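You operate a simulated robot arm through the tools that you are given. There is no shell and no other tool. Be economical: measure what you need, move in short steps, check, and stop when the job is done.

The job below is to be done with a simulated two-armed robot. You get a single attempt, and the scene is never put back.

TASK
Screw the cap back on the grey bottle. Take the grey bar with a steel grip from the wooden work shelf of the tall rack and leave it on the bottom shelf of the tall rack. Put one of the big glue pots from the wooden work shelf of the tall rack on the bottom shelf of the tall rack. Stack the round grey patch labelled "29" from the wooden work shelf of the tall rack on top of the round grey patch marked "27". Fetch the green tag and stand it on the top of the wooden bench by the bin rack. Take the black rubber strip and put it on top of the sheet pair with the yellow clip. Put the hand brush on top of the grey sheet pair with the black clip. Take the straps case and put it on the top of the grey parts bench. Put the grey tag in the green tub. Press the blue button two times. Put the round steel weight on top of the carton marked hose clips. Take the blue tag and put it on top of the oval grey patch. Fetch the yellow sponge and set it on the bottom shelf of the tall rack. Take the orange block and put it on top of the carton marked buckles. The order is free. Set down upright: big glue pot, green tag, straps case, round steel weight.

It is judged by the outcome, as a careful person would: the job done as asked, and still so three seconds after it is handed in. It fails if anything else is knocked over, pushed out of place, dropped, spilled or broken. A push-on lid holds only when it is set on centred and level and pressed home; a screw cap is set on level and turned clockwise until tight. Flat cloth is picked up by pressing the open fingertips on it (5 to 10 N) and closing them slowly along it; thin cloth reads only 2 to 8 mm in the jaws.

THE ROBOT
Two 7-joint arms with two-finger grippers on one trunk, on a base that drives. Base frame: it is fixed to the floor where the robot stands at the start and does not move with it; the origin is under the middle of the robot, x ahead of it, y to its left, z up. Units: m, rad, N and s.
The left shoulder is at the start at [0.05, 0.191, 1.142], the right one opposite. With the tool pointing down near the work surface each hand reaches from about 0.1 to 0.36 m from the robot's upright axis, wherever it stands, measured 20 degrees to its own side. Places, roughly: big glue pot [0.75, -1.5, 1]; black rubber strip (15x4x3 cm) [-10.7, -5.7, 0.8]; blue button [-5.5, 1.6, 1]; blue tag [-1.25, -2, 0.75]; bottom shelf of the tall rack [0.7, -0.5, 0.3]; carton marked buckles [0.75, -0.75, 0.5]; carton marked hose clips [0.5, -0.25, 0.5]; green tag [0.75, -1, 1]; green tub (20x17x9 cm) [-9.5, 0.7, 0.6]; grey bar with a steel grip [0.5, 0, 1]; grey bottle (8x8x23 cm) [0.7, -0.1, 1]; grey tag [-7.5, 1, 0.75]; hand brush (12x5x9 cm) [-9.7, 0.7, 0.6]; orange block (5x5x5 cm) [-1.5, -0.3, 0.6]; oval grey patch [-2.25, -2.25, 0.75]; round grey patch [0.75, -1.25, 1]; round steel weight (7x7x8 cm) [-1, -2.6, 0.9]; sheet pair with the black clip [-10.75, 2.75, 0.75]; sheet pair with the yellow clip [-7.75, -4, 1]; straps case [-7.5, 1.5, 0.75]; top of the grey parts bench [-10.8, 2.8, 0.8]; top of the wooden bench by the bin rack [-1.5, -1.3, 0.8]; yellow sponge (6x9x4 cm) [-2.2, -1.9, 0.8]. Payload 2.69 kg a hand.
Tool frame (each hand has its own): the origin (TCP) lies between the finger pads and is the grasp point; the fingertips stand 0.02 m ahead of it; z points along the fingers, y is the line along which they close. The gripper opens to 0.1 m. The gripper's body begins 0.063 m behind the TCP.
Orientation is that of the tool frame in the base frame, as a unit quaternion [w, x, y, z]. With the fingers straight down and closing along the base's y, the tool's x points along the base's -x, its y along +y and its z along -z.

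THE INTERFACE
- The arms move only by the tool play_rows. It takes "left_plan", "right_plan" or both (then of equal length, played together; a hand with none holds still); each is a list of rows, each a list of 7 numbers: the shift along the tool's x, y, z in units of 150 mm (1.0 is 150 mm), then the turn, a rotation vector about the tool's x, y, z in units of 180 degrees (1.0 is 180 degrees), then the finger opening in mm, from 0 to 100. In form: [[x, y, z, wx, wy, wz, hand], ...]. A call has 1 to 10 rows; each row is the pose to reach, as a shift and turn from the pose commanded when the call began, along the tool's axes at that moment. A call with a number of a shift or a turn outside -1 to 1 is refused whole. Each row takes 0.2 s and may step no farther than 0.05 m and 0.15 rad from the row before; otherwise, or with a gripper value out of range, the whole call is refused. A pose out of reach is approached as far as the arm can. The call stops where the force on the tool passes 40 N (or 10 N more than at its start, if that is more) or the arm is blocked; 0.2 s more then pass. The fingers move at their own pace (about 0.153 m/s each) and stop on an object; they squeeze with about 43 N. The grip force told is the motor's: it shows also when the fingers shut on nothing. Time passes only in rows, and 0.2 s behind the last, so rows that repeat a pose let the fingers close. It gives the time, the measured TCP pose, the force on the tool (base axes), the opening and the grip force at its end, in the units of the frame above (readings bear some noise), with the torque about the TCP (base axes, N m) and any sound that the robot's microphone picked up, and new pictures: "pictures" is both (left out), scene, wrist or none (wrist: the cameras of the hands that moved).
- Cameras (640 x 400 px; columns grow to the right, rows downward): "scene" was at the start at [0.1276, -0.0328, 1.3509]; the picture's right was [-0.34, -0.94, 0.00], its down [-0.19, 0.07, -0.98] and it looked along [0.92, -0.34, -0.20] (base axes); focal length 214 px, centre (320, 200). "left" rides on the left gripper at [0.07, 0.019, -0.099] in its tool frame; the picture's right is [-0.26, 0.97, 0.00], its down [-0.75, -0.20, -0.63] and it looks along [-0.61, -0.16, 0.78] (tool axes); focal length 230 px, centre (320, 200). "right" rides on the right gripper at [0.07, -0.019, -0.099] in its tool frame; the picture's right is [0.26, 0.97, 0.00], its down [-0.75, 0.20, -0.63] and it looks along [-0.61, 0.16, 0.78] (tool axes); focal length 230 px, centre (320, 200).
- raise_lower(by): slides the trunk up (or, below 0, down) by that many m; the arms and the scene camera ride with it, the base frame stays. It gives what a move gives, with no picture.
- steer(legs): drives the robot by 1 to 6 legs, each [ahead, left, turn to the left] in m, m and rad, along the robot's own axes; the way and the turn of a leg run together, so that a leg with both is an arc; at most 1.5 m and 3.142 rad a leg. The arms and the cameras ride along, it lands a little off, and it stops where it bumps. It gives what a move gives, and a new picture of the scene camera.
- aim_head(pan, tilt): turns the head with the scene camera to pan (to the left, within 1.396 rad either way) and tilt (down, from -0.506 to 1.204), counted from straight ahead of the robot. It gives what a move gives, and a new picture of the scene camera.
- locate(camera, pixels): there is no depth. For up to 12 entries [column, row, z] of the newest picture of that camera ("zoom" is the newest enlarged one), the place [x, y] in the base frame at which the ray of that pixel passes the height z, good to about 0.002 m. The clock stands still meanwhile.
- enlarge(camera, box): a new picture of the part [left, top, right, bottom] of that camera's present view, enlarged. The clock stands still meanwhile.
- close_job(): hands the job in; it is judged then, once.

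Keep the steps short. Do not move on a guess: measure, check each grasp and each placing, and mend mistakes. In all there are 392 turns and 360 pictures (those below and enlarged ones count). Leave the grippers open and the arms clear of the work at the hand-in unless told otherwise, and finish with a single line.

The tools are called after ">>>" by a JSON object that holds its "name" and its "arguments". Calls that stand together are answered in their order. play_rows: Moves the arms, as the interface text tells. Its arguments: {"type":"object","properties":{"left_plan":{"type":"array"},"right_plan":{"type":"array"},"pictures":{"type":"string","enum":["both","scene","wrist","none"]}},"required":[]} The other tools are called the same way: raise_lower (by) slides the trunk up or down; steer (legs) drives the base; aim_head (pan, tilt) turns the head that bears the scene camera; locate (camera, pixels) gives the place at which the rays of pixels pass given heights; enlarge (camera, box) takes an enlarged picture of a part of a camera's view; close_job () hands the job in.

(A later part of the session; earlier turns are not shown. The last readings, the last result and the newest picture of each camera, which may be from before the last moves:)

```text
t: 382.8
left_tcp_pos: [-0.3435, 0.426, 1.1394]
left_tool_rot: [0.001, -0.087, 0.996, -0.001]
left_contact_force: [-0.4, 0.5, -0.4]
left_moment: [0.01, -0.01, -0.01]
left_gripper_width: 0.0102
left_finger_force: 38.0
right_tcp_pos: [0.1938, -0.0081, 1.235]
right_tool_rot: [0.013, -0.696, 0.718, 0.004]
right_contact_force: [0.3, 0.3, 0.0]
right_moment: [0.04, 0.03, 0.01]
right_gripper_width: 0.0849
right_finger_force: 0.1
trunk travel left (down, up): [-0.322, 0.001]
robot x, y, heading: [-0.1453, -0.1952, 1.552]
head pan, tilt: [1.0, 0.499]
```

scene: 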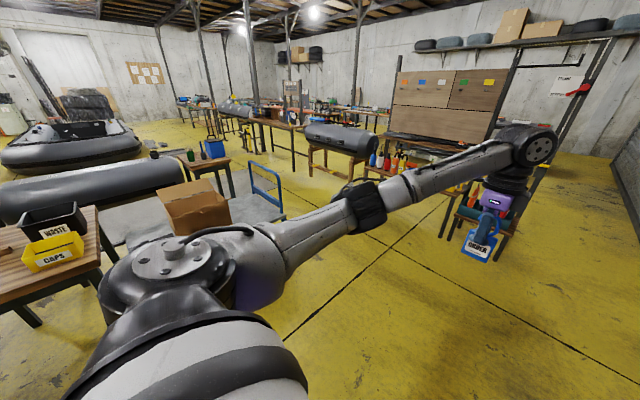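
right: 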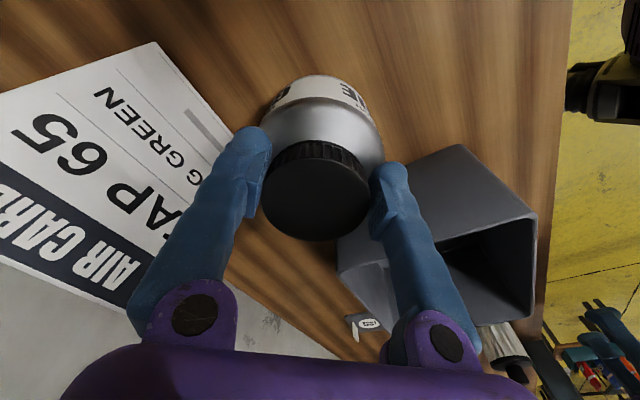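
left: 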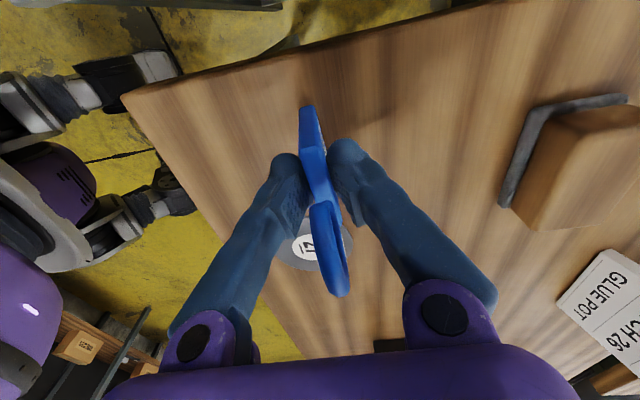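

>>> {"name": "locate", "arguments": {"camera": "scene", "pixels": [[236, 197, 0.0], [220, 195, 0.0], [285, 217, 0.0], [312, 172, 0.0], [323, 190, 0.0], [374, 165, 0.0], [294, 170, 0.0], [258, 155, 0.0], [440, 237, 0.0], [150, 165, 0.0]]}}

>>> {"name": "enlarge", "arguments": {"camera": "scene", "box": [100, 100, 400, 280]}}

```text
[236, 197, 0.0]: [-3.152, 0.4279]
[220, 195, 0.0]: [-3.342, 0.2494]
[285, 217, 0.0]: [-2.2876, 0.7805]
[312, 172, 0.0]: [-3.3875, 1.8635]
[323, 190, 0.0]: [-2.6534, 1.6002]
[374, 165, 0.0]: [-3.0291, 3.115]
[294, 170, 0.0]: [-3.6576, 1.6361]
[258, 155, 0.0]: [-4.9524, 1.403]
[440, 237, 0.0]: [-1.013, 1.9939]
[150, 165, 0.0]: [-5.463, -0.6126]
```

```text
2.13 times, centred on (250, 190) of scene
```

zoom: 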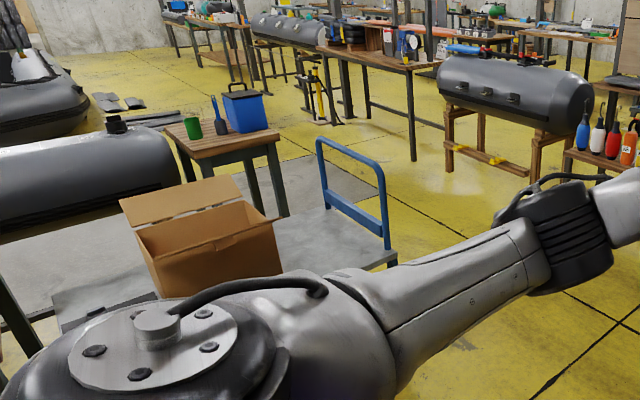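

I move west past the cart: strafe off the rack, face west, strafe north to y≈1.1.

>>> {"name": "steer", "arguments": {"legs": [[0, 0.45, 0], [0, 0, 1.57], [0, -1.3, 0], [1.2, 0, 0]]}}

>>> {"name": "aim_head", "arguments": {"pan": 0.5, "tilt": 0.6}}

```text
t: 407.8
left_tcp_pos: [-2.3934, 0.9521, 1.1379]
left_tool_rot: [-0.001, 0.758, -0.653, 0.003]
left_contact_force: [-0.1, 0.2, -0.3]
left_moment: [0.01, 0.01, 0.02]
left_gripper_width: 0.0104
left_finger_force: 37.6
right_tcp_pos: [-1.9453, 1.4774, 1.2323]
right_tool_rot: [-0.005, 1.0, -0.027, -0.008]
right_contact_force: [-0.3, -0.3, 0.2]
right_moment: [-0.01, -0.01, 0.02]
right_gripper_width: 0.0852
right_finger_force: 0.0
trunk travel left (down, up): [-0.322, 0.001]
robot x, y, heading: [-1.7667, 1.1301, 3.09]
head pan, tilt: [1.0, 0.499]
```

scene: 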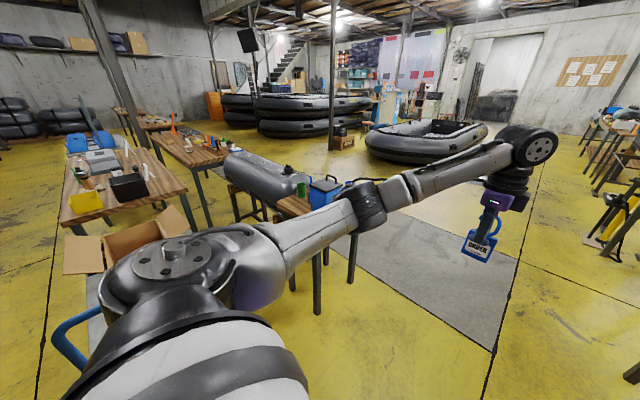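

```text
t: 408.7
left_tcp_pos: [-2.3936, 0.9533, 1.1372]
left_tool_rot: [-0.001, 0.758, -0.652, 0.003]
left_contact_force: [-0.1, -0.3, -0.1]
left_moment: [-0.01, 0.02, -0.02]
left_gripper_width: 0.0102
left_finger_force: 38.1
right_tcp_pos: [-1.9459, 1.4792, 1.232]
right_tool_rot: [-0.004, 1.0, -0.027, -0.009]
right_contact_force: [0.0, 0.9, -0.2]
right_moment: [0.04, 0.0, 0.01]
right_gripper_width: 0.0851
right_finger_force: 0.1
trunk travel left (down, up): [-0.322, 0.001]
robot x, y, heading: [-1.7631, 1.1292, 3.094]
head pan, tilt: [0.499, 0.6]
```

scene: 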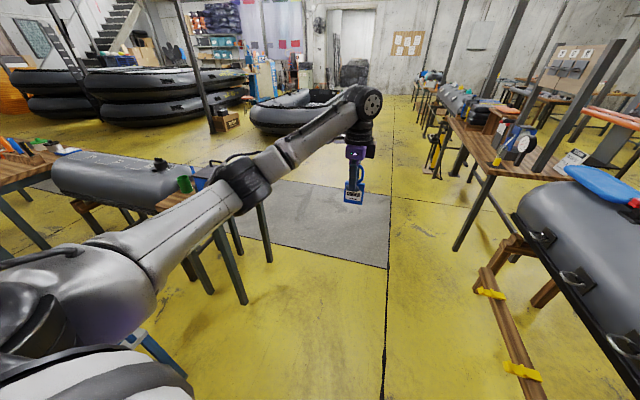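

>>> {"name": "locate", "arguments": {"camera": "scene", "pixels": [[245, 302, 0.0], [213, 295, 0.0], [270, 262, 0.0], [240, 255, 0.0], [455, 250, 0.0], [250, 132, 0.0], [330, 138, 0.0], [212, 132, 0.0], [90, 240, 0.0], [20, 225, 0.0]]}}

```text
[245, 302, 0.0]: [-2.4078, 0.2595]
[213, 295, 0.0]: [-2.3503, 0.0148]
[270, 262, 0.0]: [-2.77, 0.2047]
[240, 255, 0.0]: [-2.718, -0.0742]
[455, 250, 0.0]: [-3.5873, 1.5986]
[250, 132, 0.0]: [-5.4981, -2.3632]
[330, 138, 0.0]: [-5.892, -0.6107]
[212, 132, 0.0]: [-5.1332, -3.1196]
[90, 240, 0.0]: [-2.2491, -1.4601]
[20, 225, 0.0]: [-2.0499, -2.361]
```

The way is open. I drive to x≈-3.35, then south behind bench 2 and face it (east).

>>> {"name": "steer", "arguments": {"legs": [[1.5, 0, 0], [0.1, 0, 0], [0, 0, 1.62], [1.5, 0, 0], [1.5, 0, 0], [0, 0, 1.57]]}}

>>> {"name": "aim_head", "arguments": {"pan": 0.0, "tilt": 0.6}}

```text
t: 418.8
left_tcp_pos: [-3.8569, 0.7448, 1.138]
left_tool_rot: [-0.003, 0.896, -0.444, 0.001]
left_contact_force: [0.0, 0.2, 0.4]
left_moment: [-0.01, -0.02, 0.01]
left_gripper_width: 0.0103
left_finger_force: 36.9
right_tcp_pos: [-3.7194, 1.4223, 1.2382]
right_tool_rot: [-0.011, 0.976, 0.217, -0.017]
right_contact_force: [0.0, 0.2, 0.0]
right_moment: [0.0, -0.03, 0.0]
right_gripper_width: 0.0851
right_finger_force: 0.0
trunk travel left (down, up): [-0.322, 0.001]
robot x, y, heading: [-3.3985, 1.204, -2.686]
head pan, tilt: [0.499, 0.6]
stopped in leg 3: the robot was blocked; the commanded pose is now the measured one
```

scene: 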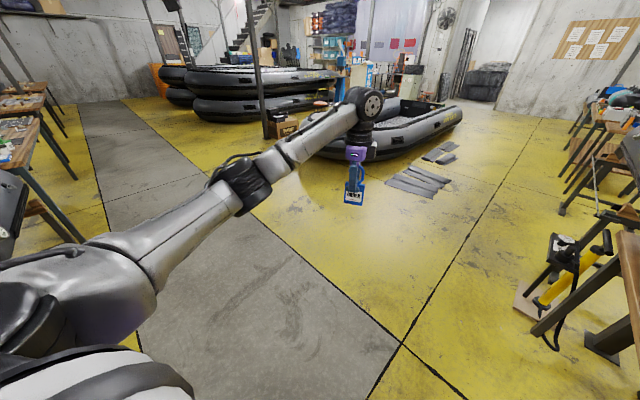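

```text
t: 419.7
left_tcp_pos: [-3.8552, 0.7433, 1.1393]
left_tool_rot: [-0.003, 0.896, -0.443, 0.001]
left_contact_force: [-0.3, 0.5, 0.7]
left_moment: [0.0, -0.02, -0.04]
left_gripper_width: 0.0102
left_finger_force: 37.9
right_tcp_pos: [-3.7194, 1.4213, 1.238]
right_tool_rot: [-0.011, 0.976, 0.218, -0.018]
right_contact_force: [-1.2, 0.1, 0.4]
right_moment: [0.03, -0.01, -0.04]
right_gripper_width: 0.0848
right_finger_force: 0.1
trunk travel left (down, up): [-0.322, 0.001]
robot x, y, heading: [-3.3937, 1.2035, -2.683]
head pan, tilt: [0.0, 0.6]
```

scene: 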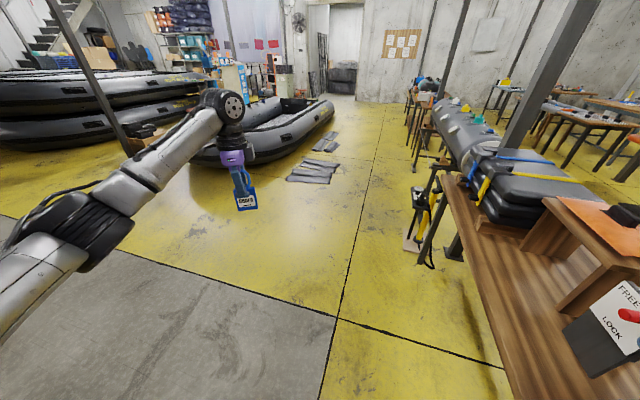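

The right elbow touched something while turning. I strafe left 0.35, then finish the turn and go south.

>>> {"name": "steer", "arguments": {"legs": [[0, 0.4, 0], [0, 0, 1.1], [1.5, 0, 0], [1.1, 0, 0], [0, 0, 1.57]]}}

```text
t: 442.8
left_tcp_pos: [-2.6369, -1.559, 1.1355]
left_tool_rot: [-0.005, 0.628, 0.778, -0.002]
left_contact_force: [0.4, 0.1, -0.8]
left_moment: [-0.03, 0.04, 0.0]
left_gripper_width: 0.0101
left_finger_force: 37.6
right_tcp_pos: [-3.0477, -2.1153, 1.234]
right_tool_rot: [0.011, -0.002, 1.0, -0.009]
right_contact_force: [-0.1, -0.6, 0.0]
right_moment: [-0.02, 0.0, 0.01]
right_gripper_width: 0.0847
right_finger_force: 0.1
trunk travel left (down, up): [-0.322, 0.001]
robot x, y, heading: [-3.2505, -1.7754, 0.012]
head pan, tilt: [0.0, 0.6]
```

scene: 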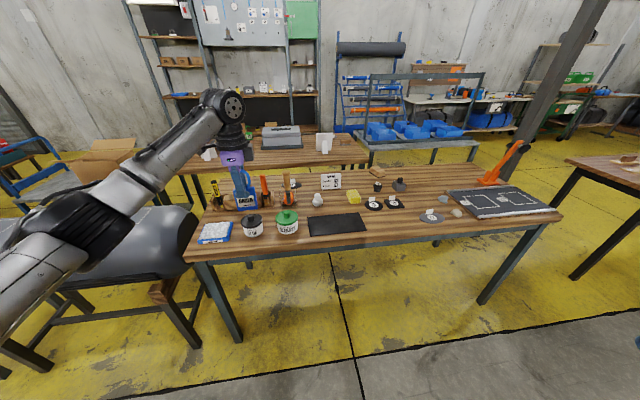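

>>> {"name": "enlarge", "arguments": {"camera": "scene", "box": [300, 160, 480, 240]}}

>>> {"name": "locate", "arguments": {"camera": "scene", "pixels": [[373, 204, 0.8], [393, 203, 0.8], [432, 217, 0.8], [353, 202, 0.8], [353, 202, 0.75], [432, 217, 0.75], [373, 204, 0.75], [393, 203, 0.75], [340, 252, 0.8], [340, 252, 0.75]]}}

```text
3.56 times, centred on (390, 200) of scene
```

zoom: 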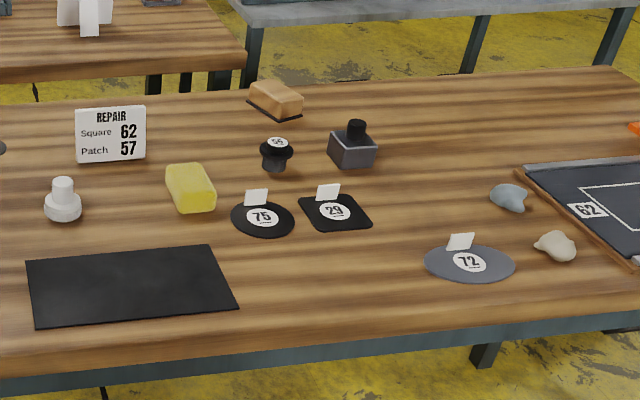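

```text
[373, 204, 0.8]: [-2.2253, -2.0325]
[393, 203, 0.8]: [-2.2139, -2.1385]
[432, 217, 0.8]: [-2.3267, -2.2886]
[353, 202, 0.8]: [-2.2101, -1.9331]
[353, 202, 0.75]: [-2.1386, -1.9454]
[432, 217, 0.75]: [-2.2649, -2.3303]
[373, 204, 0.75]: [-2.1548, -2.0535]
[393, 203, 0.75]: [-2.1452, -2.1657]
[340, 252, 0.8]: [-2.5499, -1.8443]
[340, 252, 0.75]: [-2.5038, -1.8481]
```

The grey oval patch "72" is at ≈[-2.33,-2.29]. I strafe right 0.73 and move ahead 0.29 so the tag is above it.

>>> {"name": "steer", "arguments": {"legs": [[0, -0.73, 0], [0.27, 0, 0]]}}

>>> {"name": "raise_lower", "arguments": {"by": -0.17}}

>>> {"name": "play_rows", "arguments": {"left_plan": [[0, 0, 0, 0, 0, 0, 5]], "pictures": "both"}}

```text
t: 451.2
left_tcp_pos: [-2.3579, -2.2967, 1.1359]
left_tool_rot: [-0.005, 0.632, 0.775, -0.002]
left_contact_force: [-0.1, 0.4, -1.2]
left_moment: [-0.01, 0.01, 0.04]
left_gripper_width: 0.0105
left_finger_force: 37.6
right_tcp_pos: [-2.7758, -2.8467, 1.2336]
right_tool_rot: [0.011, 0.004, 1.0, -0.009]
right_contact_force: [-1.1, 0.8, 1.0]
right_moment: [-0.02, 0.0, 0.04]
right_gripper_width: 0.0849
right_finger_force: 0.1
trunk travel left (down, up): [-0.322, 0.001]
robot x, y, heading: [-2.9785, -2.5054, 0.004]
head pan, tilt: [0.0, 0.6]
```

scene: 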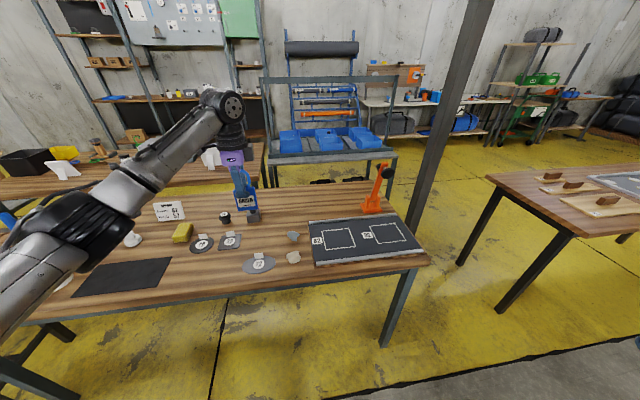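

```text
t: 453.1
left_tcp_pos: [-2.3595, -2.2964, 0.9664]
left_tool_rot: [-0.005, 0.633, 0.774, -0.001]
left_contact_force: [0.2, 0.0, -0.6]
left_moment: [0.02, 0.01, 0.0]
left_gripper_width: 0.0102
left_finger_force: 37.3
right_tcp_pos: [-2.7749, -2.8477, 1.063]
right_tool_rot: [0.011, 0.003, 1.0, -0.01]
right_contact_force: [0.6, 0.3, -0.1]
right_moment: [0.03, -0.05, 0.03]
right_gripper_width: 0.0852
right_finger_force: 0.0
trunk travel left (down, up): [-0.152, 0.171]
robot x, y, heading: [-2.9787, -2.5053, 0.008]
head pan, tilt: [0.0, 0.6]
```

```text
t: 453.5
left_tcp_pos: [-2.358, -2.2967, 0.9652]
left_tool_rot: [-0.005, 0.633, 0.774, -0.001]
left_contact_force: [-0.8, -0.6, -0.4]
left_moment: [-0.03, -0.04, -0.03]
left_gripper_width: 0.0104
left_finger_force: 37.8
right_tcp_pos: [-2.7753, -2.8476, 1.0632]
right_tool_rot: [0.011, 0.003, 1.0, -0.01]
right_contact_force: [0.5, 0.9, -0.4]
right_moment: [0.0, -0.01, 0.02]
right_gripper_width: 0.0851
right_finger_force: 0.1
trunk travel left (down, up): [-0.152, 0.171]
robot x, y, heading: [-2.9692, -2.5058, 0.007]
head pan, tilt: [0.0, 0.6]
```

scene: 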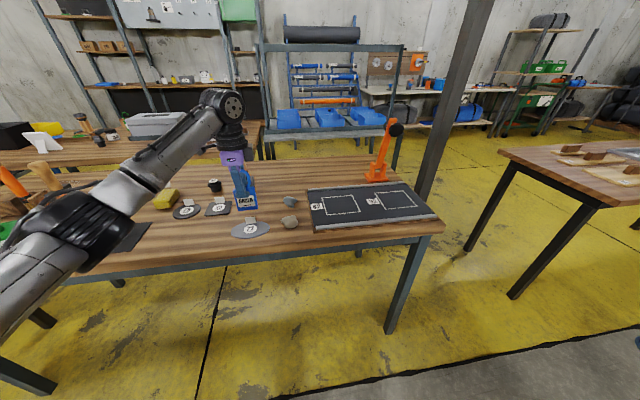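
left: 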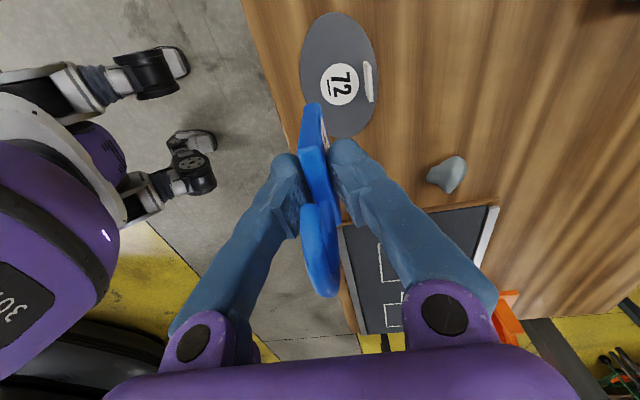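

>>> {"name": "locate", "arguments": {"camera": "left", "pixels": [[341, 75, 0.805], [302, 70, 0.805], [379, 85, 0.805], [330, 13, 0.805], [352, 137, 0.805], [368, 82, 0.815], [366, 62, 0.815], [371, 100, 0.815]]}}

>>> {"name": "locate", "arguments": {"camera": "scene", "pixels": [[250, 229, 0.805], [250, 229, 0.78], [229, 230, 0.805], [272, 228, 0.805]]}}

```text
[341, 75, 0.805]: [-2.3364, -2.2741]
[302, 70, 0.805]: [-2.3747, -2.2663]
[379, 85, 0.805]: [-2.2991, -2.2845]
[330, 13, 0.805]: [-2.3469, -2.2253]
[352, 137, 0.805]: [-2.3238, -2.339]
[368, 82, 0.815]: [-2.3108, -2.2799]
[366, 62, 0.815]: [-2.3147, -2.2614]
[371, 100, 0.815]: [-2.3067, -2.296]
```

```text
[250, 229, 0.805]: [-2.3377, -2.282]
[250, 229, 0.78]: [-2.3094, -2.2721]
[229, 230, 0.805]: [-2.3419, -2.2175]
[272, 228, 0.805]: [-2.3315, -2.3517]
```

>>> {"name": "play_rows", "arguments": {"left_plan": [[0.092, 0.107, 0, 0, 0, 0, 5], [0.092, 0.107, 0.2, 0, 0, 0, 5], [0.092, 0.107, 0.4, 0, 0, 0, 5], [0.092, 0.107, 0.52, 0, 0, 0, 5], [0.092, 0.107, 0.56, 0, 0, 0, 5], [0.092, 0.107, 0.59, 0, 0, 0, 5]], "pictures": "none"}}

```text
t: 454.9
left_tcp_pos: [-2.3458, -2.2803, 0.8786]
left_tool_rot: [-0.004, 0.633, 0.774, -0.003]
left_contact_force: [0.2, 0.4, -0.7]
left_moment: [0.02, 0.02, 0.02]
left_gripper_width: 0.0102
left_finger_force: 37.6
right_tcp_pos: [-2.775, -2.8472, 1.0638]
right_tool_rot: [0.011, 0.003, 1.0, -0.01]
right_contact_force: [-0.2, 1.0, 0.2]
right_moment: [0.0, -0.04, -0.01]
right_gripper_width: 0.0854
right_finger_force: 0.0
trunk travel left (down, up): [-0.152, 0.171]
robot x, y, heading: [-2.9743, -2.505, 0.001]
head pan, tilt: [0.0, 0.6]
```

>>> {"name": "play_rows", "arguments": {"left_plan": [[0, 0, 0.015, -0.003, -0.0008, 0, 5], [0, 0, 0.03, -0.003, -0.0008, 0, 5], [0, 0, 0.04, -0.003, -0.0008, 0, 5], [0, 0, 0.05, -0.003, -0.0008, 0, 5]], "pictures": "none"}}

```text
t: 455.9
left_tcp_pos: [-2.3459, -2.2804, 0.8744]
left_tool_rot: [0.002, 0.633, 0.774, 0.002]
left_contact_force: [1.3, 1.1, 13.1]
left_moment: [-0.09, -0.05, 0.03]
left_gripper_width: 0.01
left_finger_force: 37.4
right_tcp_pos: [-2.7768, -2.8474, 1.0645]
right_tool_rot: [0.012, 0.004, 1.0, -0.008]
right_contact_force: [-0.3, 0.8, -0.8]
right_moment: [-0.01, 0.0, -0.01]
right_gripper_width: 0.085
right_finger_force: 0.0
trunk travel left (down, up): [-0.152, 0.171]
robot x, y, heading: [-2.9699, -2.5076, 0.009]
head pan, tilt: [0.0, 0.6]
```

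Contact 13 N, level. I open gently and rise.

>>> {"name": "play_rows", "arguments": {"left_plan": [[0, 0, -0.006, 0, 0, 0, 5], [0, 0, -0.006, 0, 0, 0, 13], [0, 0, -0.006, 0, 0, 0, 20], [0, 0, -0.006, 0, 0, 0, 34], [0, 0, -0.2, 0, 0, 0, 40], [0, 0, -0.5, 0, 0, 0, 40], [0, 0, -0.8, 0, 0, 0, 40]], "pictures": "both"}}

```text
t: 457.5
left_tcp_pos: [-2.3492, -2.2818, 0.9882]
left_tool_rot: [-0.001, 0.632, 0.775, 0.001]
left_contact_force: [0.3, -1.1, -0.2]
left_moment: [-0.01, 0.0, -0.01]
left_gripper_width: 0.0399
left_finger_force: 0.2
right_tcp_pos: [-2.7742, -2.8471, 1.0646]
right_tool_rot: [0.012, 0.003, 1.0, -0.009]
right_contact_force: [0.2, 0.0, 0.2]
right_moment: [-0.01, 0.0, 0.01]
right_gripper_width: 0.085
right_finger_force: 0.1
trunk travel left (down, up): [-0.152, 0.171]
robot x, y, heading: [-2.9755, -2.5073, 0.006]
head pan, tilt: [0.0, 0.6]
```

scene: 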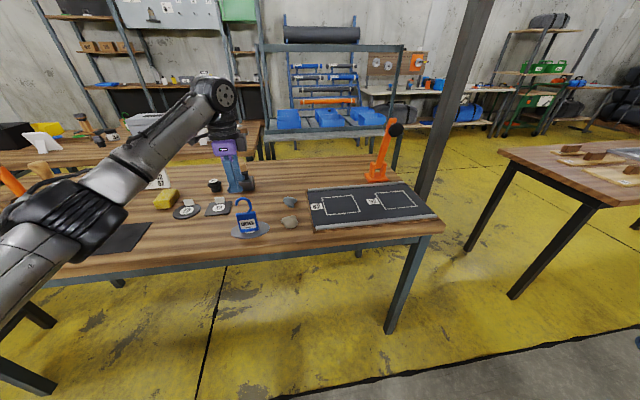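
left: 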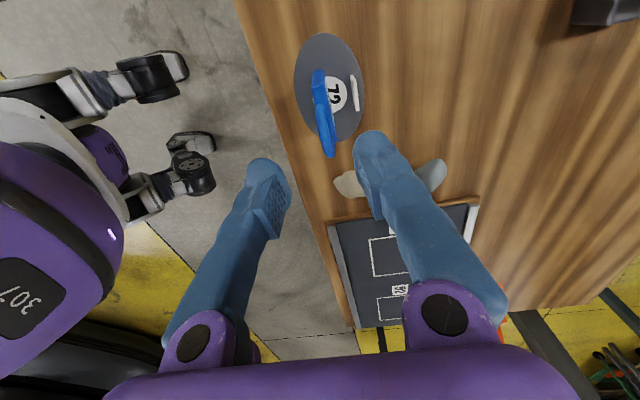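

The blue tag stands on the oval patch. Next the sponge: I raise, strafe left 0.35 and ahead 0.08, rotating the hand back to natural yaw.

>>> {"name": "raise_lower", "arguments": {"by": 0.08}}

>>> {"name": "play_rows", "arguments": {"left_plan": [[0, 0, 0, 0, 0, -0.045, 90], [0, 0, 0, 0, 0, -0.09, 90], [0, 0, 0, 0, 0, -0.135, 90], [0, 0, 0, 0, 0, -0.18, 90], [0, 0, 0, 0, 0, -0.225, 90], [0, 0, 0, 0, 0, -0.27, 90], [0, 0, 0, 0, 0, -0.315, 90], [0, 0, 0, 0, 0, -0.36, 90], [0, 0, 0, 0, 0, -0.4, 90]], "pictures": "none"}}

>>> {"name": "steer", "arguments": {"legs": [[0, 0.34, 0], [0.12, 0, 0]]}}

>>> {"name": "play_rows", "arguments": {"left_plan": [[0, 0, 0.1, 0, 0, 0, 90]], "pictures": "wrist"}}

```text
t: 458.6
left_tcp_pos: [-2.3487, -2.2807, 1.0678]
left_tool_rot: [-0.001, 0.633, 0.774, 0.0]
left_contact_force: [0.5, -0.3, 0.2]
left_moment: [-0.02, -0.02, 0.01]
left_gripper_width: 0.0401
left_finger_force: 0.1
right_tcp_pos: [-2.7739, -2.8468, 1.1449]
right_tool_rot: [0.01, 0.003, 1.0, -0.009]
right_contact_force: [-0.8, 0.5, -0.1]
right_moment: [0.0, 0.03, 0.0]
right_gripper_width: 0.0846
right_finger_force: 0.2
trunk travel left (down, up): [-0.232, 0.091]
robot x, y, heading: [-2.9711, -2.5105, 0.003]
head pan, tilt: [0.0, 0.6]
```

```text
t: 460.6
left_tcp_pos: [-2.3489, -2.2809, 1.0687]
left_tool_rot: [0.0, 0.056, 0.998, 0.001]
left_contact_force: [0.5, -0.6, -0.1]
left_moment: [-0.05, 0.01, 0.02]
left_gripper_width: 0.09
left_finger_force: 0.1
right_tcp_pos: [-2.7746, -2.846, 1.1445]
right_tool_rot: [0.01, 0.004, 1.0, -0.009]
right_contact_force: [0.3, 1.3, 0.2]
right_moment: [-0.01, 0.0, 0.03]
right_gripper_width: 0.0852
right_finger_force: 0.2
trunk travel left (down, up): [-0.232, 0.091]
robot x, y, heading: [-2.9755, -2.5067, 0.004]
head pan, tilt: [0.0, 0.6]
```

```text
t: 465.0
left_tcp_pos: [-2.2313, -1.9516, 1.067]
left_tool_rot: [-0.001, 0.062, 0.998, 0.001]
left_contact_force: [-0.1, -0.1, -0.6]
left_moment: [-0.01, 0.01, -0.01]
left_gripper_width: 0.0899
left_finger_force: 0.0
right_tcp_pos: [-2.6631, -2.5127, 1.1437]
right_tool_rot: [0.011, 0.009, 1.0, -0.009]
right_contact_force: [0.7, 0.3, 0.3]
right_moment: [0.0, 0.0, -0.05]
right_gripper_width: 0.0853
right_finger_force: 0.1
trunk travel left (down, up): [-0.232, 0.091]
robot x, y, heading: [-2.8575, -2.1723, -0.008]
head pan, tilt: [0.0, 0.6]
```

scene: 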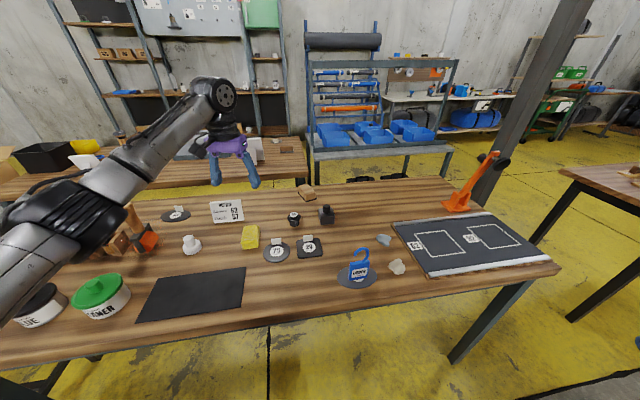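

```text
t: 465.4
left_tcp_pos: [-2.2316, -1.9508, 1.0539]
left_tool_rot: [-0.001, 0.062, 0.998, 0.001]
left_contact_force: [0.4, 0.5, -0.3]
left_moment: [0.02, 0.02, 0.03]
left_gripper_width: 0.0901
left_finger_force: 0.1
right_tcp_pos: [-2.6642, -2.5139, 1.1438]
right_tool_rot: [0.011, 0.009, 1.0, -0.008]
right_contact_force: [-0.4, 0.6, -0.7]
right_moment: [0.02, 0.02, 0.01]
right_gripper_width: 0.0851
right_finger_force: 0.1
trunk travel left (down, up): [-0.232, 0.091]
robot x, y, heading: [-2.8603, -2.1733, -0.007]
head pan, tilt: [0.0, 0.6]
```

left: 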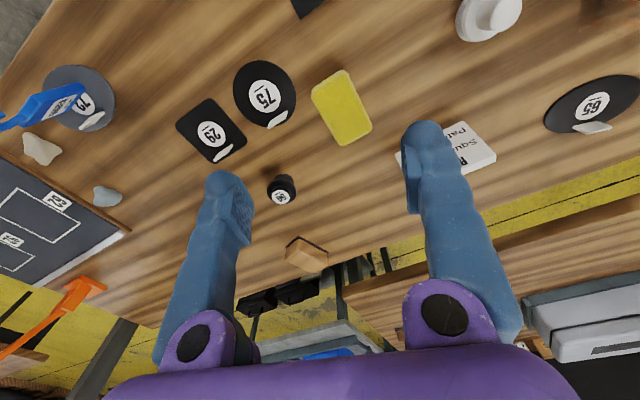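

>>> {"name": "locate", "arguments": {"camera": "left", "pixels": [[341, 106, 0.84], [311, 92, 0.84], [345, 70, 0.84], [372, 125, 0.84], [340, 143, 0.84], [283, 190, 0.85], [275, 118, 0.82]]}}

```text
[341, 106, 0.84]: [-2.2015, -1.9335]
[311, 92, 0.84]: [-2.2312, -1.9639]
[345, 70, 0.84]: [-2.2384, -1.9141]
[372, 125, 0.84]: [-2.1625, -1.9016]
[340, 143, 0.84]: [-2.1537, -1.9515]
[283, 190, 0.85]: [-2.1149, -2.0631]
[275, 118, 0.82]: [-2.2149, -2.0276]
```

>>> {"name": "play_rows", "arguments": {"left_plan": [[-0.1, 0.07, 0.1, 0, 0, -0.03, 90], [-0.214, 0.148, 0.3, 0, 0, -0.06, 90], [-0.214, 0.148, 0.55, 0, 0, -0.087, 90], [-0.214, 0.148, 0.8, 0, 0, -0.087, 90], [-0.214, 0.148, 1, 0, 0, -0.087, 90]], "pictures": "none"}}

>>> {"name": "play_rows", "arguments": {"left_plan": [[0, 0, 0.25, 0, 0, 0, 90], [0, 0, 0.48, 0, 0, 0, 90], [0, 0, 0.48, 0, 0, 0, 55], [0, 0, 0.48, 0, 0, 0, 35], [0, 0, 0.48, 0, 0, 0, 35]], "pictures": "wrist"}}

```text
t: 466.6
left_tcp_pos: [-2.1945, -1.9307, 0.9025]
left_tool_rot: [0.0, -0.075, 0.997, 0.001]
left_contact_force: [-0.2, -0.7, -0.6]
left_moment: [0.0, -0.03, -0.01]
left_gripper_width: 0.0903
left_finger_force: 0.0
right_tcp_pos: [-2.6632, -2.5132, 1.1441]
right_tool_rot: [0.011, 0.009, 1.0, -0.009]
right_contact_force: [0.5, 0.4, -0.5]
right_moment: [0.02, -0.02, -0.01]
right_gripper_width: 0.0852
right_finger_force: 0.0
trunk travel left (down, up): [-0.232, 0.091]
robot x, y, heading: [-2.8625, -2.1693, -0.004]
head pan, tilt: [0.0, 0.6]
```

```text
t: 467.8
left_tcp_pos: [-2.1972, -1.9328, 0.8321]
left_tool_rot: [0.0, -0.074, 0.997, 0.0]
left_contact_force: [0.2, 0.4, 0.1]
left_moment: [0.01, 0.01, -0.01]
left_gripper_width: 0.054
left_finger_force: 43.1
right_tcp_pos: [-2.6632, -2.5127, 1.1436]
right_tool_rot: [0.011, 0.009, 1.0, -0.009]
right_contact_force: [0.2, 1.0, -0.2]
right_moment: [0.05, -0.02, 0.0]
right_gripper_width: 0.085
right_finger_force: 0.1
trunk travel left (down, up): [-0.232, 0.091]
robot x, y, heading: [-2.8581, -2.1718, -0.008]
head pan, tilt: [0.0, 0.6]
```

left: 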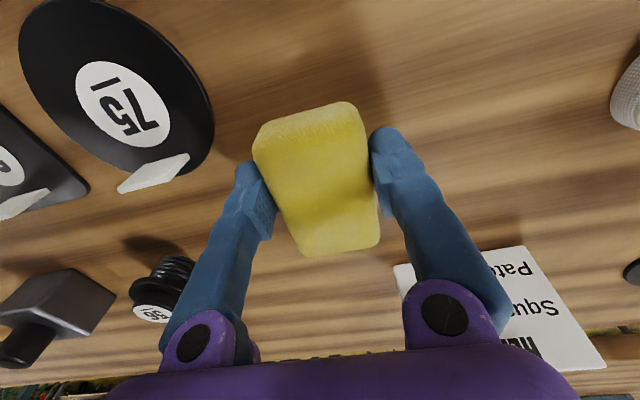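

Sponge gripped (54 mm). I lift, back off from the bench, and bring the right hand inward at height (mirror of the left's low-reach path).

>>> {"name": "play_rows", "arguments": {"left_plan": [[0, 0, -0.25, 0, 0, 0, 35], [0, 0, -0.5, 0, 0, 0, 35], [0, 0, -0.75, 0, 0, 0, 35], [0, 0, -1, 0, 0, 0, 35], [0, 0.1, -1, 0, 0, 0, 35]], "pictures": "none"}}

>>> {"name": "steer", "arguments": {"legs": [[-0.5, 0, 0]]}}

>>> {"name": "play_rows", "arguments": {"right_plan": [[-0.2, 0.2, 0, 0, 0, 0, 60], [-0.4, 0.4, 0, 0, 0, 0, 60], [-0.6, 0.6, 0.1, 0, 0, 0, 60], [-0.8, 0.8, 0.2, 0, 0, 0, 60], [-1, 1, 0.3, 0, 0, 0, 60]], "pictures": "none"}}

>>> {"name": "play_rows", "arguments": {"right_plan": [[-0.2, 0.2, 0.1, 0, 0, 0, 60], [-0.4, 0.4, 0.2, 0, 0, 0, 60], [-0.6, 0.6, 0.3, 0, 0, 0, 60], [-0.75, 0.75, 0.4, 0, 0, 0, 60]], "pictures": "none"}}

```text
t: 469.0
left_tcp_pos: [-2.2012, -1.9175, 0.9809]
left_tool_rot: [0.0, -0.075, 0.997, 0.001]
left_contact_force: [0.3, -0.3, -0.4]
left_moment: [-0.02, 0.0, 0.0]
left_gripper_width: 0.054
left_finger_force: 43.2
right_tcp_pos: [-2.6635, -2.5129, 1.1452]
right_tool_rot: [0.011, 0.008, 1.0, -0.01]
right_contact_force: [0.2, 0.2, 0.2]
right_moment: [0.01, 0.02, 0.02]
right_gripper_width: 0.0853
right_finger_force: 0.0
trunk travel left (down, up): [-0.232, 0.091]
robot x, y, heading: [-2.8623, -2.1676, -0.006]
head pan, tilt: [0.0, 0.6]
```

```text
t: 471.9
left_tcp_pos: [-2.7023, -1.9108, 0.9825]
left_tool_rot: [0.0, -0.08, 0.997, 0.001]
left_contact_force: [2.0, -0.1, 0.5]
left_moment: [-0.01, -0.02, 0.01]
left_gripper_width: 0.054
left_finger_force: 42.8
right_tcp_pos: [-3.1602, -2.5116, 1.1442]
right_tool_rot: [0.011, 0.005, 1.0, -0.01]
right_contact_force: [-0.3, -0.3, -0.1]
right_moment: [0.0, -0.04, -0.01]
right_gripper_width: 0.0851
right_finger_force: 0.1
trunk travel left (down, up): [-0.232, 0.091]
robot x, y, heading: [-3.3577, -2.1726, 0.006]
head pan, tilt: [0.0, 0.6]
```

scene: 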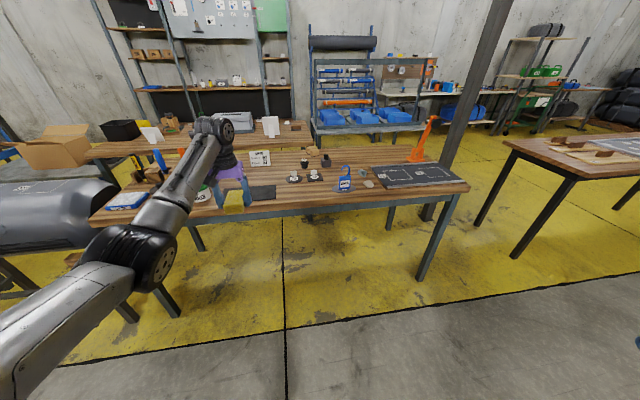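

```text
t: 473.1
left_tcp_pos: [-2.701, -1.9111, 0.9811]
left_tool_rot: [-0.001, -0.079, 0.997, 0.001]
left_contact_force: [0.7, 0.0, -1.1]
left_moment: [0.03, 0.05, -0.01]
left_gripper_width: 0.0538
left_finger_force: 43.0
right_tcp_pos: [-3.0056, -2.3597, 1.102]
right_tool_rot: [0.01, 0.003, 1.0, -0.009]
right_contact_force: [1.1, -0.2, 0.6]
right_moment: [0.01, 0.02, 0.01]
right_gripper_width: 0.0599
right_finger_force: 0.0
trunk travel left (down, up): [-0.232, 0.091]
robot x, y, heading: [-3.359, -2.1737, 0.005]
head pan, tilt: [0.0, 0.6]
```

```text
t: 474.1
left_tcp_pos: [-2.7024, -1.9117, 0.9818]
left_tool_rot: [0.0, -0.08, 0.997, 0.001]
left_contact_force: [0.7, 0.6, -0.8]
left_moment: [0.0, 0.01, 0.02]
left_gripper_width: 0.0538
left_finger_force: 43.2
right_tcp_pos: [-2.9141, -2.3045, 1.047]
right_tool_rot: [0.012, 0.004, 1.0, -0.01]
right_contact_force: [-0.2, 0.4, 0.1]
right_moment: [0.02, -0.02, -0.01]
right_gripper_width: 0.06
right_finger_force: 0.0
right hand out of reach, approached as far as the arm can: row 3, 4
trunk travel left (down, up): [-0.232, 0.091]
robot x, y, heading: [-3.3568, -2.1737, 0.003]
head pan, tilt: [0.0, 0.6]
```

The right arm stays limited inward; I'll use it for table-height work. I now return toward the rack: north, then east past the cart.

>>> {"name": "steer", "arguments": {"legs": [[0, 0, 1.57], [1.5, 0, 0], [1.2, 0, 0], [0, 0, -1.57], [0, 0.5, 0], [1.4, 0, 0]]}}

>>> {"name": "aim_head", "arguments": {"pan": -0.7, "tilt": 0.6}}

```text
t: 505.9
left_tcp_pos: [-1.1888, 1.309, 0.9809]
left_tool_rot: [-0.001, -0.088, 0.996, 0.002]
left_contact_force: [-0.5, 0.4, -0.2]
left_moment: [0.01, -0.01, -0.03]
left_gripper_width: 0.0543
left_finger_force: 42.9
right_tcp_pos: [-1.3972, 0.9132, 1.046]
right_tool_rot: [0.013, -0.004, 1.0, -0.007]
right_contact_force: [-0.1, 1.0, 0.8]
right_moment: [0.04, -0.01, 0.02]
right_gripper_width: 0.0601
right_finger_force: 0.1
trunk travel left (down, up): [-0.232, 0.091]
robot x, y, heading: [-1.8391, 1.0406, 0.018]
head pan, tilt: [0.0, 0.6]
```

scene: 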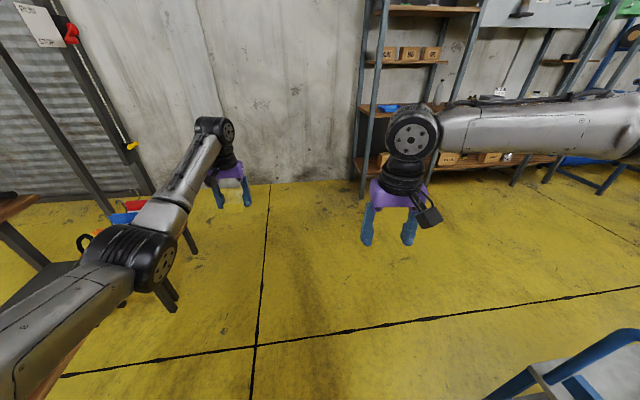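

```text
t: 507.0
left_tcp_pos: [-1.189, 1.3093, 0.9818]
left_tool_rot: [0.0, -0.087, 0.996, 0.001]
left_contact_force: [-0.1, -0.9, -0.8]
left_moment: [0.0, 0.01, 0.02]
left_gripper_width: 0.0537
left_finger_force: 42.4
right_tcp_pos: [-1.3959, 0.9143, 1.0464]
right_tool_rot: [0.012, -0.003, 1.0, -0.008]
right_contact_force: [-0.6, 0.4, 0.3]
right_moment: [0.02, 0.0, 0.01]
right_gripper_width: 0.06
right_finger_force: 0.0
trunk travel left (down, up): [-0.232, 0.091]
robot x, y, heading: [-1.8419, 1.0385, 0.019]
head pan, tilt: [-0.7, 0.6]
```

scene: 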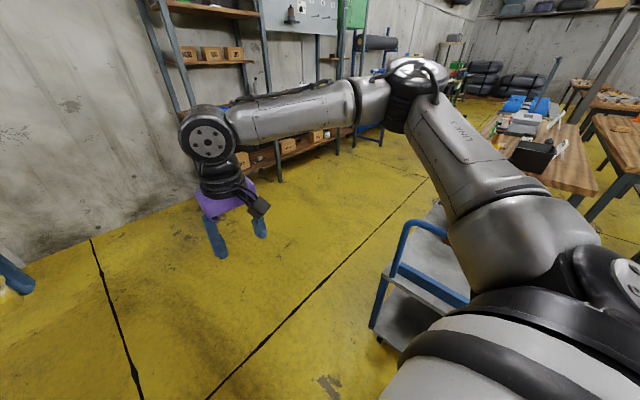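

>>> {"name": "steer", "arguments": {"legs": [[1.2, 0, 0], [0, -1.4, 0], [0, -0.48, 0], [0, 0, 0.16]]}}

>>> {"name": "aim_head", "arguments": {"pan": 0.0, "tilt": 0.8}}

```text
t: 530.4
left_tcp_pos: [0.0008, -0.4596, 0.9817]
left_tool_rot: [-0.001, -0.175, 0.985, 0.0]
left_contact_force: [-0.9, 0.0, -0.4]
left_moment: [0.02, 0.0, -0.03]
left_gripper_width: 0.0543
left_finger_force: 43.0
right_tcp_pos: [-0.1346, -0.8867, 1.0466]
right_tool_rot: [0.013, -0.091, 0.996, -0.007]
right_contact_force: [-0.2, 0.4, 0.8]
right_moment: [-0.03, 0.0, 0.0]
right_gripper_width: 0.0599
right_finger_force: 0.1
trunk travel left (down, up): [-0.232, 0.091]
robot x, y, heading: [-0.5926, -0.84, 0.192]
head pan, tilt: [-0.7, 0.6]
```

scene: 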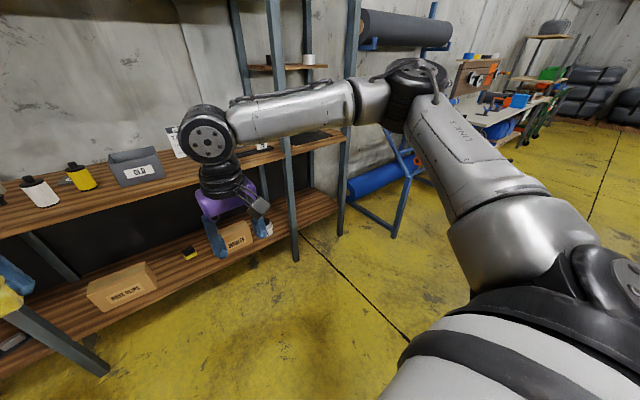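

```text
t: 531.4
left_tcp_pos: [0.0012, -0.461, 0.9811]
left_tool_rot: [-0.001, -0.175, 0.985, 0.001]
left_contact_force: [0.0, -0.1, 0.2]
left_moment: [-0.01, -0.01, 0.01]
left_gripper_width: 0.0541
left_finger_force: 43.1
right_tcp_pos: [-0.1337, -0.886, 1.0468]
right_tool_rot: [0.013, -0.091, 0.996, -0.006]
right_contact_force: [0.5, 0.7, 0.2]
right_moment: [-0.01, 0.02, 0.01]
right_gripper_width: 0.06
right_finger_force: 0.0
trunk travel left (down, up): [-0.232, 0.091]
robot x, y, heading: [-0.5952, -0.8409, 0.193]
head pan, tilt: [0.0, 0.799]
```

scene: 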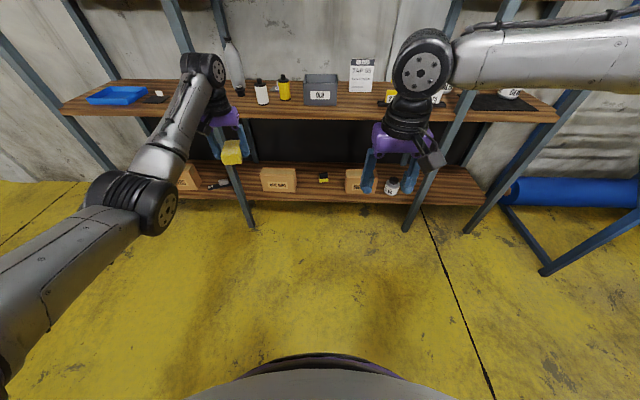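

I tuck the right hand back and bring the left hand inward, both at once, then lower the trunk.

>>> {"name": "play_rows", "arguments": {"left_plan": [[0.16, -0.15, 0, 0, 0, 0, 35], [0.32, -0.3, 0, 0, 0, 0, 35], [0.48, -0.45, 0, 0, 0, 0, 35], [0.64, -0.6, 0, 0, 0, 0, 35], [0.8, -0.8, 0, 0, 0, 0, 35], [0.95, -1, 0, 0, 0, 0, 35]], "right_plan": [[0.17, -0.2, 0, 0, 0, 0, 60], [0.34, -0.4, 0, 0, 0, 0, 60], [0.51, -0.6, 0, 0, 0, 0, 60], [0.68, -0.8, 0, 0, 0, 0, 60], [0.85, -1, 0, 0, 0, 0, 60], [1, -1, 0, 0, 0, 0, 60]], "pictures": "none"}}

>>> {"name": "raise_lower", "arguments": {"by": -0.23}}

>>> {"name": "play_rows", "arguments": {"left_plan": [[0, 0, 0.25, 0, 0, 0, 35], [0, -0.1, 0.5, 0, 0, 0, 35], [0, -0.2, 0.75, 0, 0, 0, 35], [0, -0.3, 1, 0, 0, 0, 35]], "pictures": "none"}}

>>> {"name": "play_rows", "arguments": {"left_plan": [[0, 0, 0.25, 0, 0, 0, 35], [0, 0, 0.5, 0, 0, 0, 35], [0, 0, 0.75, 0, 0, 0, 35], [0, 0, 1, 0, 0, 0, 35]], "pictures": "scene"}}

```text
t: 532.8
left_tcp_pos: [-0.0856, -0.6499, 0.9814]
left_tool_rot: [0.001, -0.175, 0.985, 0.001]
left_contact_force: [0.0, -0.2, -1.4]
left_moment: [-0.03, 0.01, 0.02]
left_gripper_width: 0.054
left_finger_force: 42.9
right_tcp_pos: [-0.2544, -1.0622, 1.0447]
right_tool_rot: [0.012, -0.091, 0.996, -0.007]
right_contact_force: [-0.3, 0.3, -0.4]
right_moment: [0.01, 0.02, 0.02]
right_gripper_width: 0.0598
right_finger_force: 0.0
trunk travel left (down, up): [-0.232, 0.091]
robot x, y, heading: [-0.593, -0.8393, 0.193]
head pan, tilt: [0.0, 0.799]
```

```text
t: 535.2
left_tcp_pos: [-0.0851, -0.6504, 0.7524]
left_tool_rot: [0.0, -0.174, 0.985, 0.001]
left_contact_force: [-0.1, -0.4, 0.0]
left_moment: [0.0, -0.03, 0.01]
left_gripper_width: 0.0539
left_finger_force: 43.0
right_tcp_pos: [-0.2549, -1.0616, 0.8148]
right_tool_rot: [0.012, -0.091, 0.996, -0.007]
right_contact_force: [-0.1, 0.0, -0.8]
right_moment: [-0.01, 0.02, -0.01]
right_gripper_width: 0.06
right_finger_force: 0.1
trunk travel left (down, up): [-0.002, 0.321]
robot x, y, heading: [-0.594, -0.8412, 0.193]
head pan, tilt: [0.0, 0.799]
```

```text
t: 536.2
left_tcp_pos: [-0.0676, -0.6922, 0.5996]
left_tool_rot: [0.0, -0.174, 0.985, 0.001]
left_contact_force: [0.1, -0.4, -0.3]
left_moment: [0.02, 0.02, -0.03]
left_gripper_width: 0.0539
left_finger_force: 43.3
right_tcp_pos: [-0.254, -1.0606, 0.8152]
right_tool_rot: [0.013, -0.092, 0.996, -0.007]
right_contact_force: [-0.2, 0.6, -0.2]
right_moment: [0.0, 0.01, 0.03]
right_gripper_width: 0.06
right_finger_force: 0.1
trunk travel left (down, up): [-0.002, 0.321]
robot x, y, heading: [-0.5926, -0.8404, 0.198]
head pan, tilt: [0.0, 0.799]
```

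```text
t: 537.2
left_tcp_pos: [-0.0679, -0.6926, 0.4495]
left_tool_rot: [0.0, -0.174, 0.985, 0.0]
left_contact_force: [1.0, 0.2, 0.2]
left_moment: [0.0, 0.0, 0.03]
left_gripper_width: 0.0545
left_finger_force: 42.8
right_tcp_pos: [-0.2541, -1.0613, 0.8154]
right_tool_rot: [0.013, -0.092, 0.996, -0.007]
right_contact_force: [0.4, 0.1, -0.1]
right_moment: [0.04, -0.02, 0.01]
right_gripper_width: 0.0601
right_finger_force: 0.1
trunk travel left (down, up): [-0.002, 0.321]
robot x, y, heading: [-0.595, -0.8411, 0.199]
head pan, tilt: [0.0, 0.799]
```

scene: 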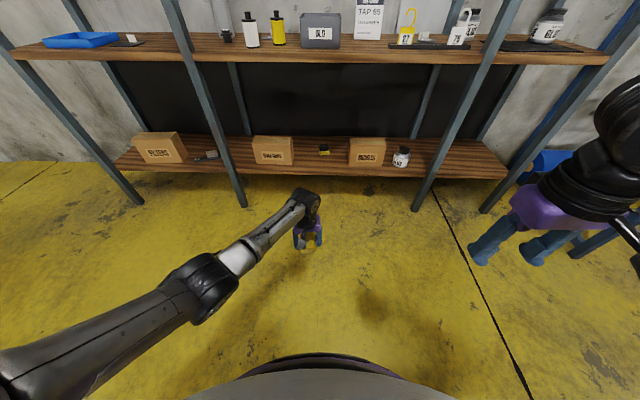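

>>> {"name": "steer", "arguments": {"legs": [[0.35, -0.061, 0], [0.315, 0, 0]]}}

>>> {"name": "play_rows", "arguments": {"left_plan": [[0, 0, 0.2, 0, 0, 0, 35], [0, 0, 0.4, 0, 0, 0, 35], [0, 0, 0.6, 0, 0, 0, 35], [0, 0, 0.72, 0, 0, 0, 35], [0, 0, 0.78, 0, 0, 0, 35]], "pictures": "both"}}

```text
t: 541.3
left_tcp_pos: [0.6135, -0.6328, 0.4512]
left_tool_rot: [0.0, -0.167, 0.986, 0.002]
left_contact_force: [0.1, -0.5, -1.2]
left_moment: [0.0, 0.0, 0.02]
left_gripper_width: 0.0538
left_finger_force: 43.0
right_tcp_pos: [0.423, -0.9989, 0.8135]
right_tool_rot: [0.013, -0.085, 0.996, -0.006]
right_contact_force: [0.4, 0.6, 0.8]
right_moment: [0.01, 0.0, 0.05]
right_gripper_width: 0.06
right_finger_force: 0.0
trunk travel left (down, up): [-0.002, 0.321]
robot x, y, heading: [0.0877, -0.7746, 0.183]
head pan, tilt: [0.0, 0.799]
```

scene: 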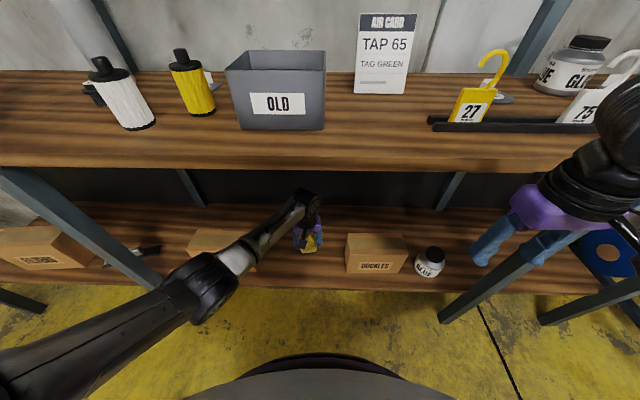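

```text
t: 542.5
left_tcp_pos: [0.5996, -0.6298, 0.3553]
left_tool_rot: [0.001, -0.168, 0.986, 0.002]
left_contact_force: [0.7, 0.4, -0.1]
left_moment: [0.01, -0.02, 0.01]
left_gripper_width: 0.054
left_finger_force: 43.2
left hand out of reach, approached as far as the arm can: row 3, 4, 5
right_tcp_pos: [0.4228, -0.9995, 0.8144]
right_tool_rot: [0.012, -0.085, 0.996, -0.007]
right_contact_force: [-0.9, -0.1, -0.1]
right_moment: [0.02, -0.02, -0.03]
right_gripper_width: 0.0599
right_finger_force: 0.1
trunk travel left (down, up): [-0.002, 0.321]
robot x, y, heading: [0.082, -0.771, 0.181]
head pan, tilt: [0.0, 0.799]
```

scene: 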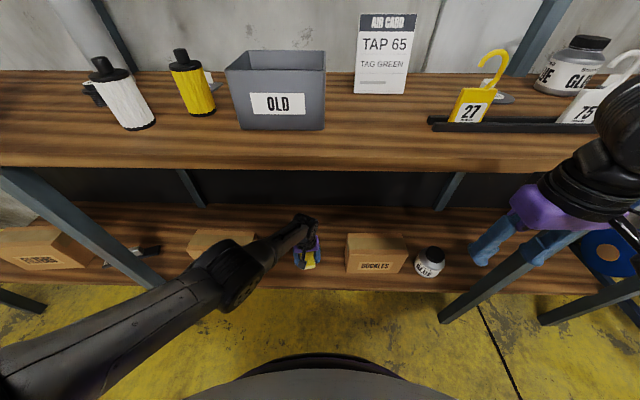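
left: 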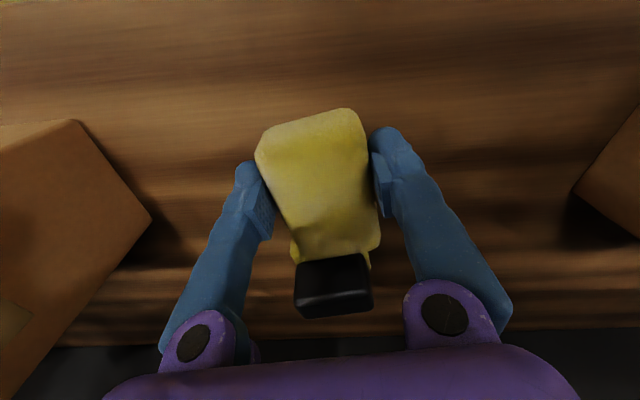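

The little yellow-black block is right behind; I retract 30 mm and lower the rest.

>>> {"name": "play_rows", "arguments": {"left_plan": [[0.1, 0, -0.03, 0, 0, 0, 35], [0.22, 0, -0.03, 0, 0, 0, 35], [0.22, 0, 0.05, 0, 0, 0, 35], [0.22, 0, 0.1, 0, 0, 0, 35], [0.22, 0, 0.14, 0, 0, 0, 35], [0.22, 0, 0.16, 0, 0, 0, 35]], "pictures": "wrist"}}

```text
t: 544.0
left_tcp_pos: [0.5921, -0.5762, 0.3427]
left_tool_rot: [0.026, -0.193, 0.981, 0.026]
left_contact_force: [-9.4, -7.1, 22.3]
left_moment: [-1.03, 0.63, -0.19]
left_gripper_width: 0.0541
left_finger_force: 42.7
right_tcp_pos: [0.4216, -0.9983, 0.814]
right_tool_rot: [0.014, -0.083, 0.996, -0.007]
right_contact_force: [0.0, 0.6, -0.7]
right_moment: [0.0, -0.03, 0.02]
right_gripper_width: 0.0599
right_finger_force: 0.1
trunk travel left (down, up): [-0.002, 0.321]
robot x, y, heading: [0.0822, -0.7726, 0.179]
head pan, tilt: [0.0, 0.799]
stopped in row 6 (left hand): the force on the tool passed its limit at 42 N (the readings are from after the stop); the commanded pose is now the measured one
```

left: 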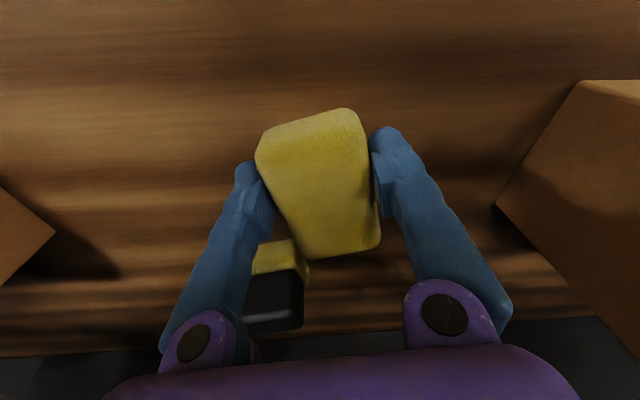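

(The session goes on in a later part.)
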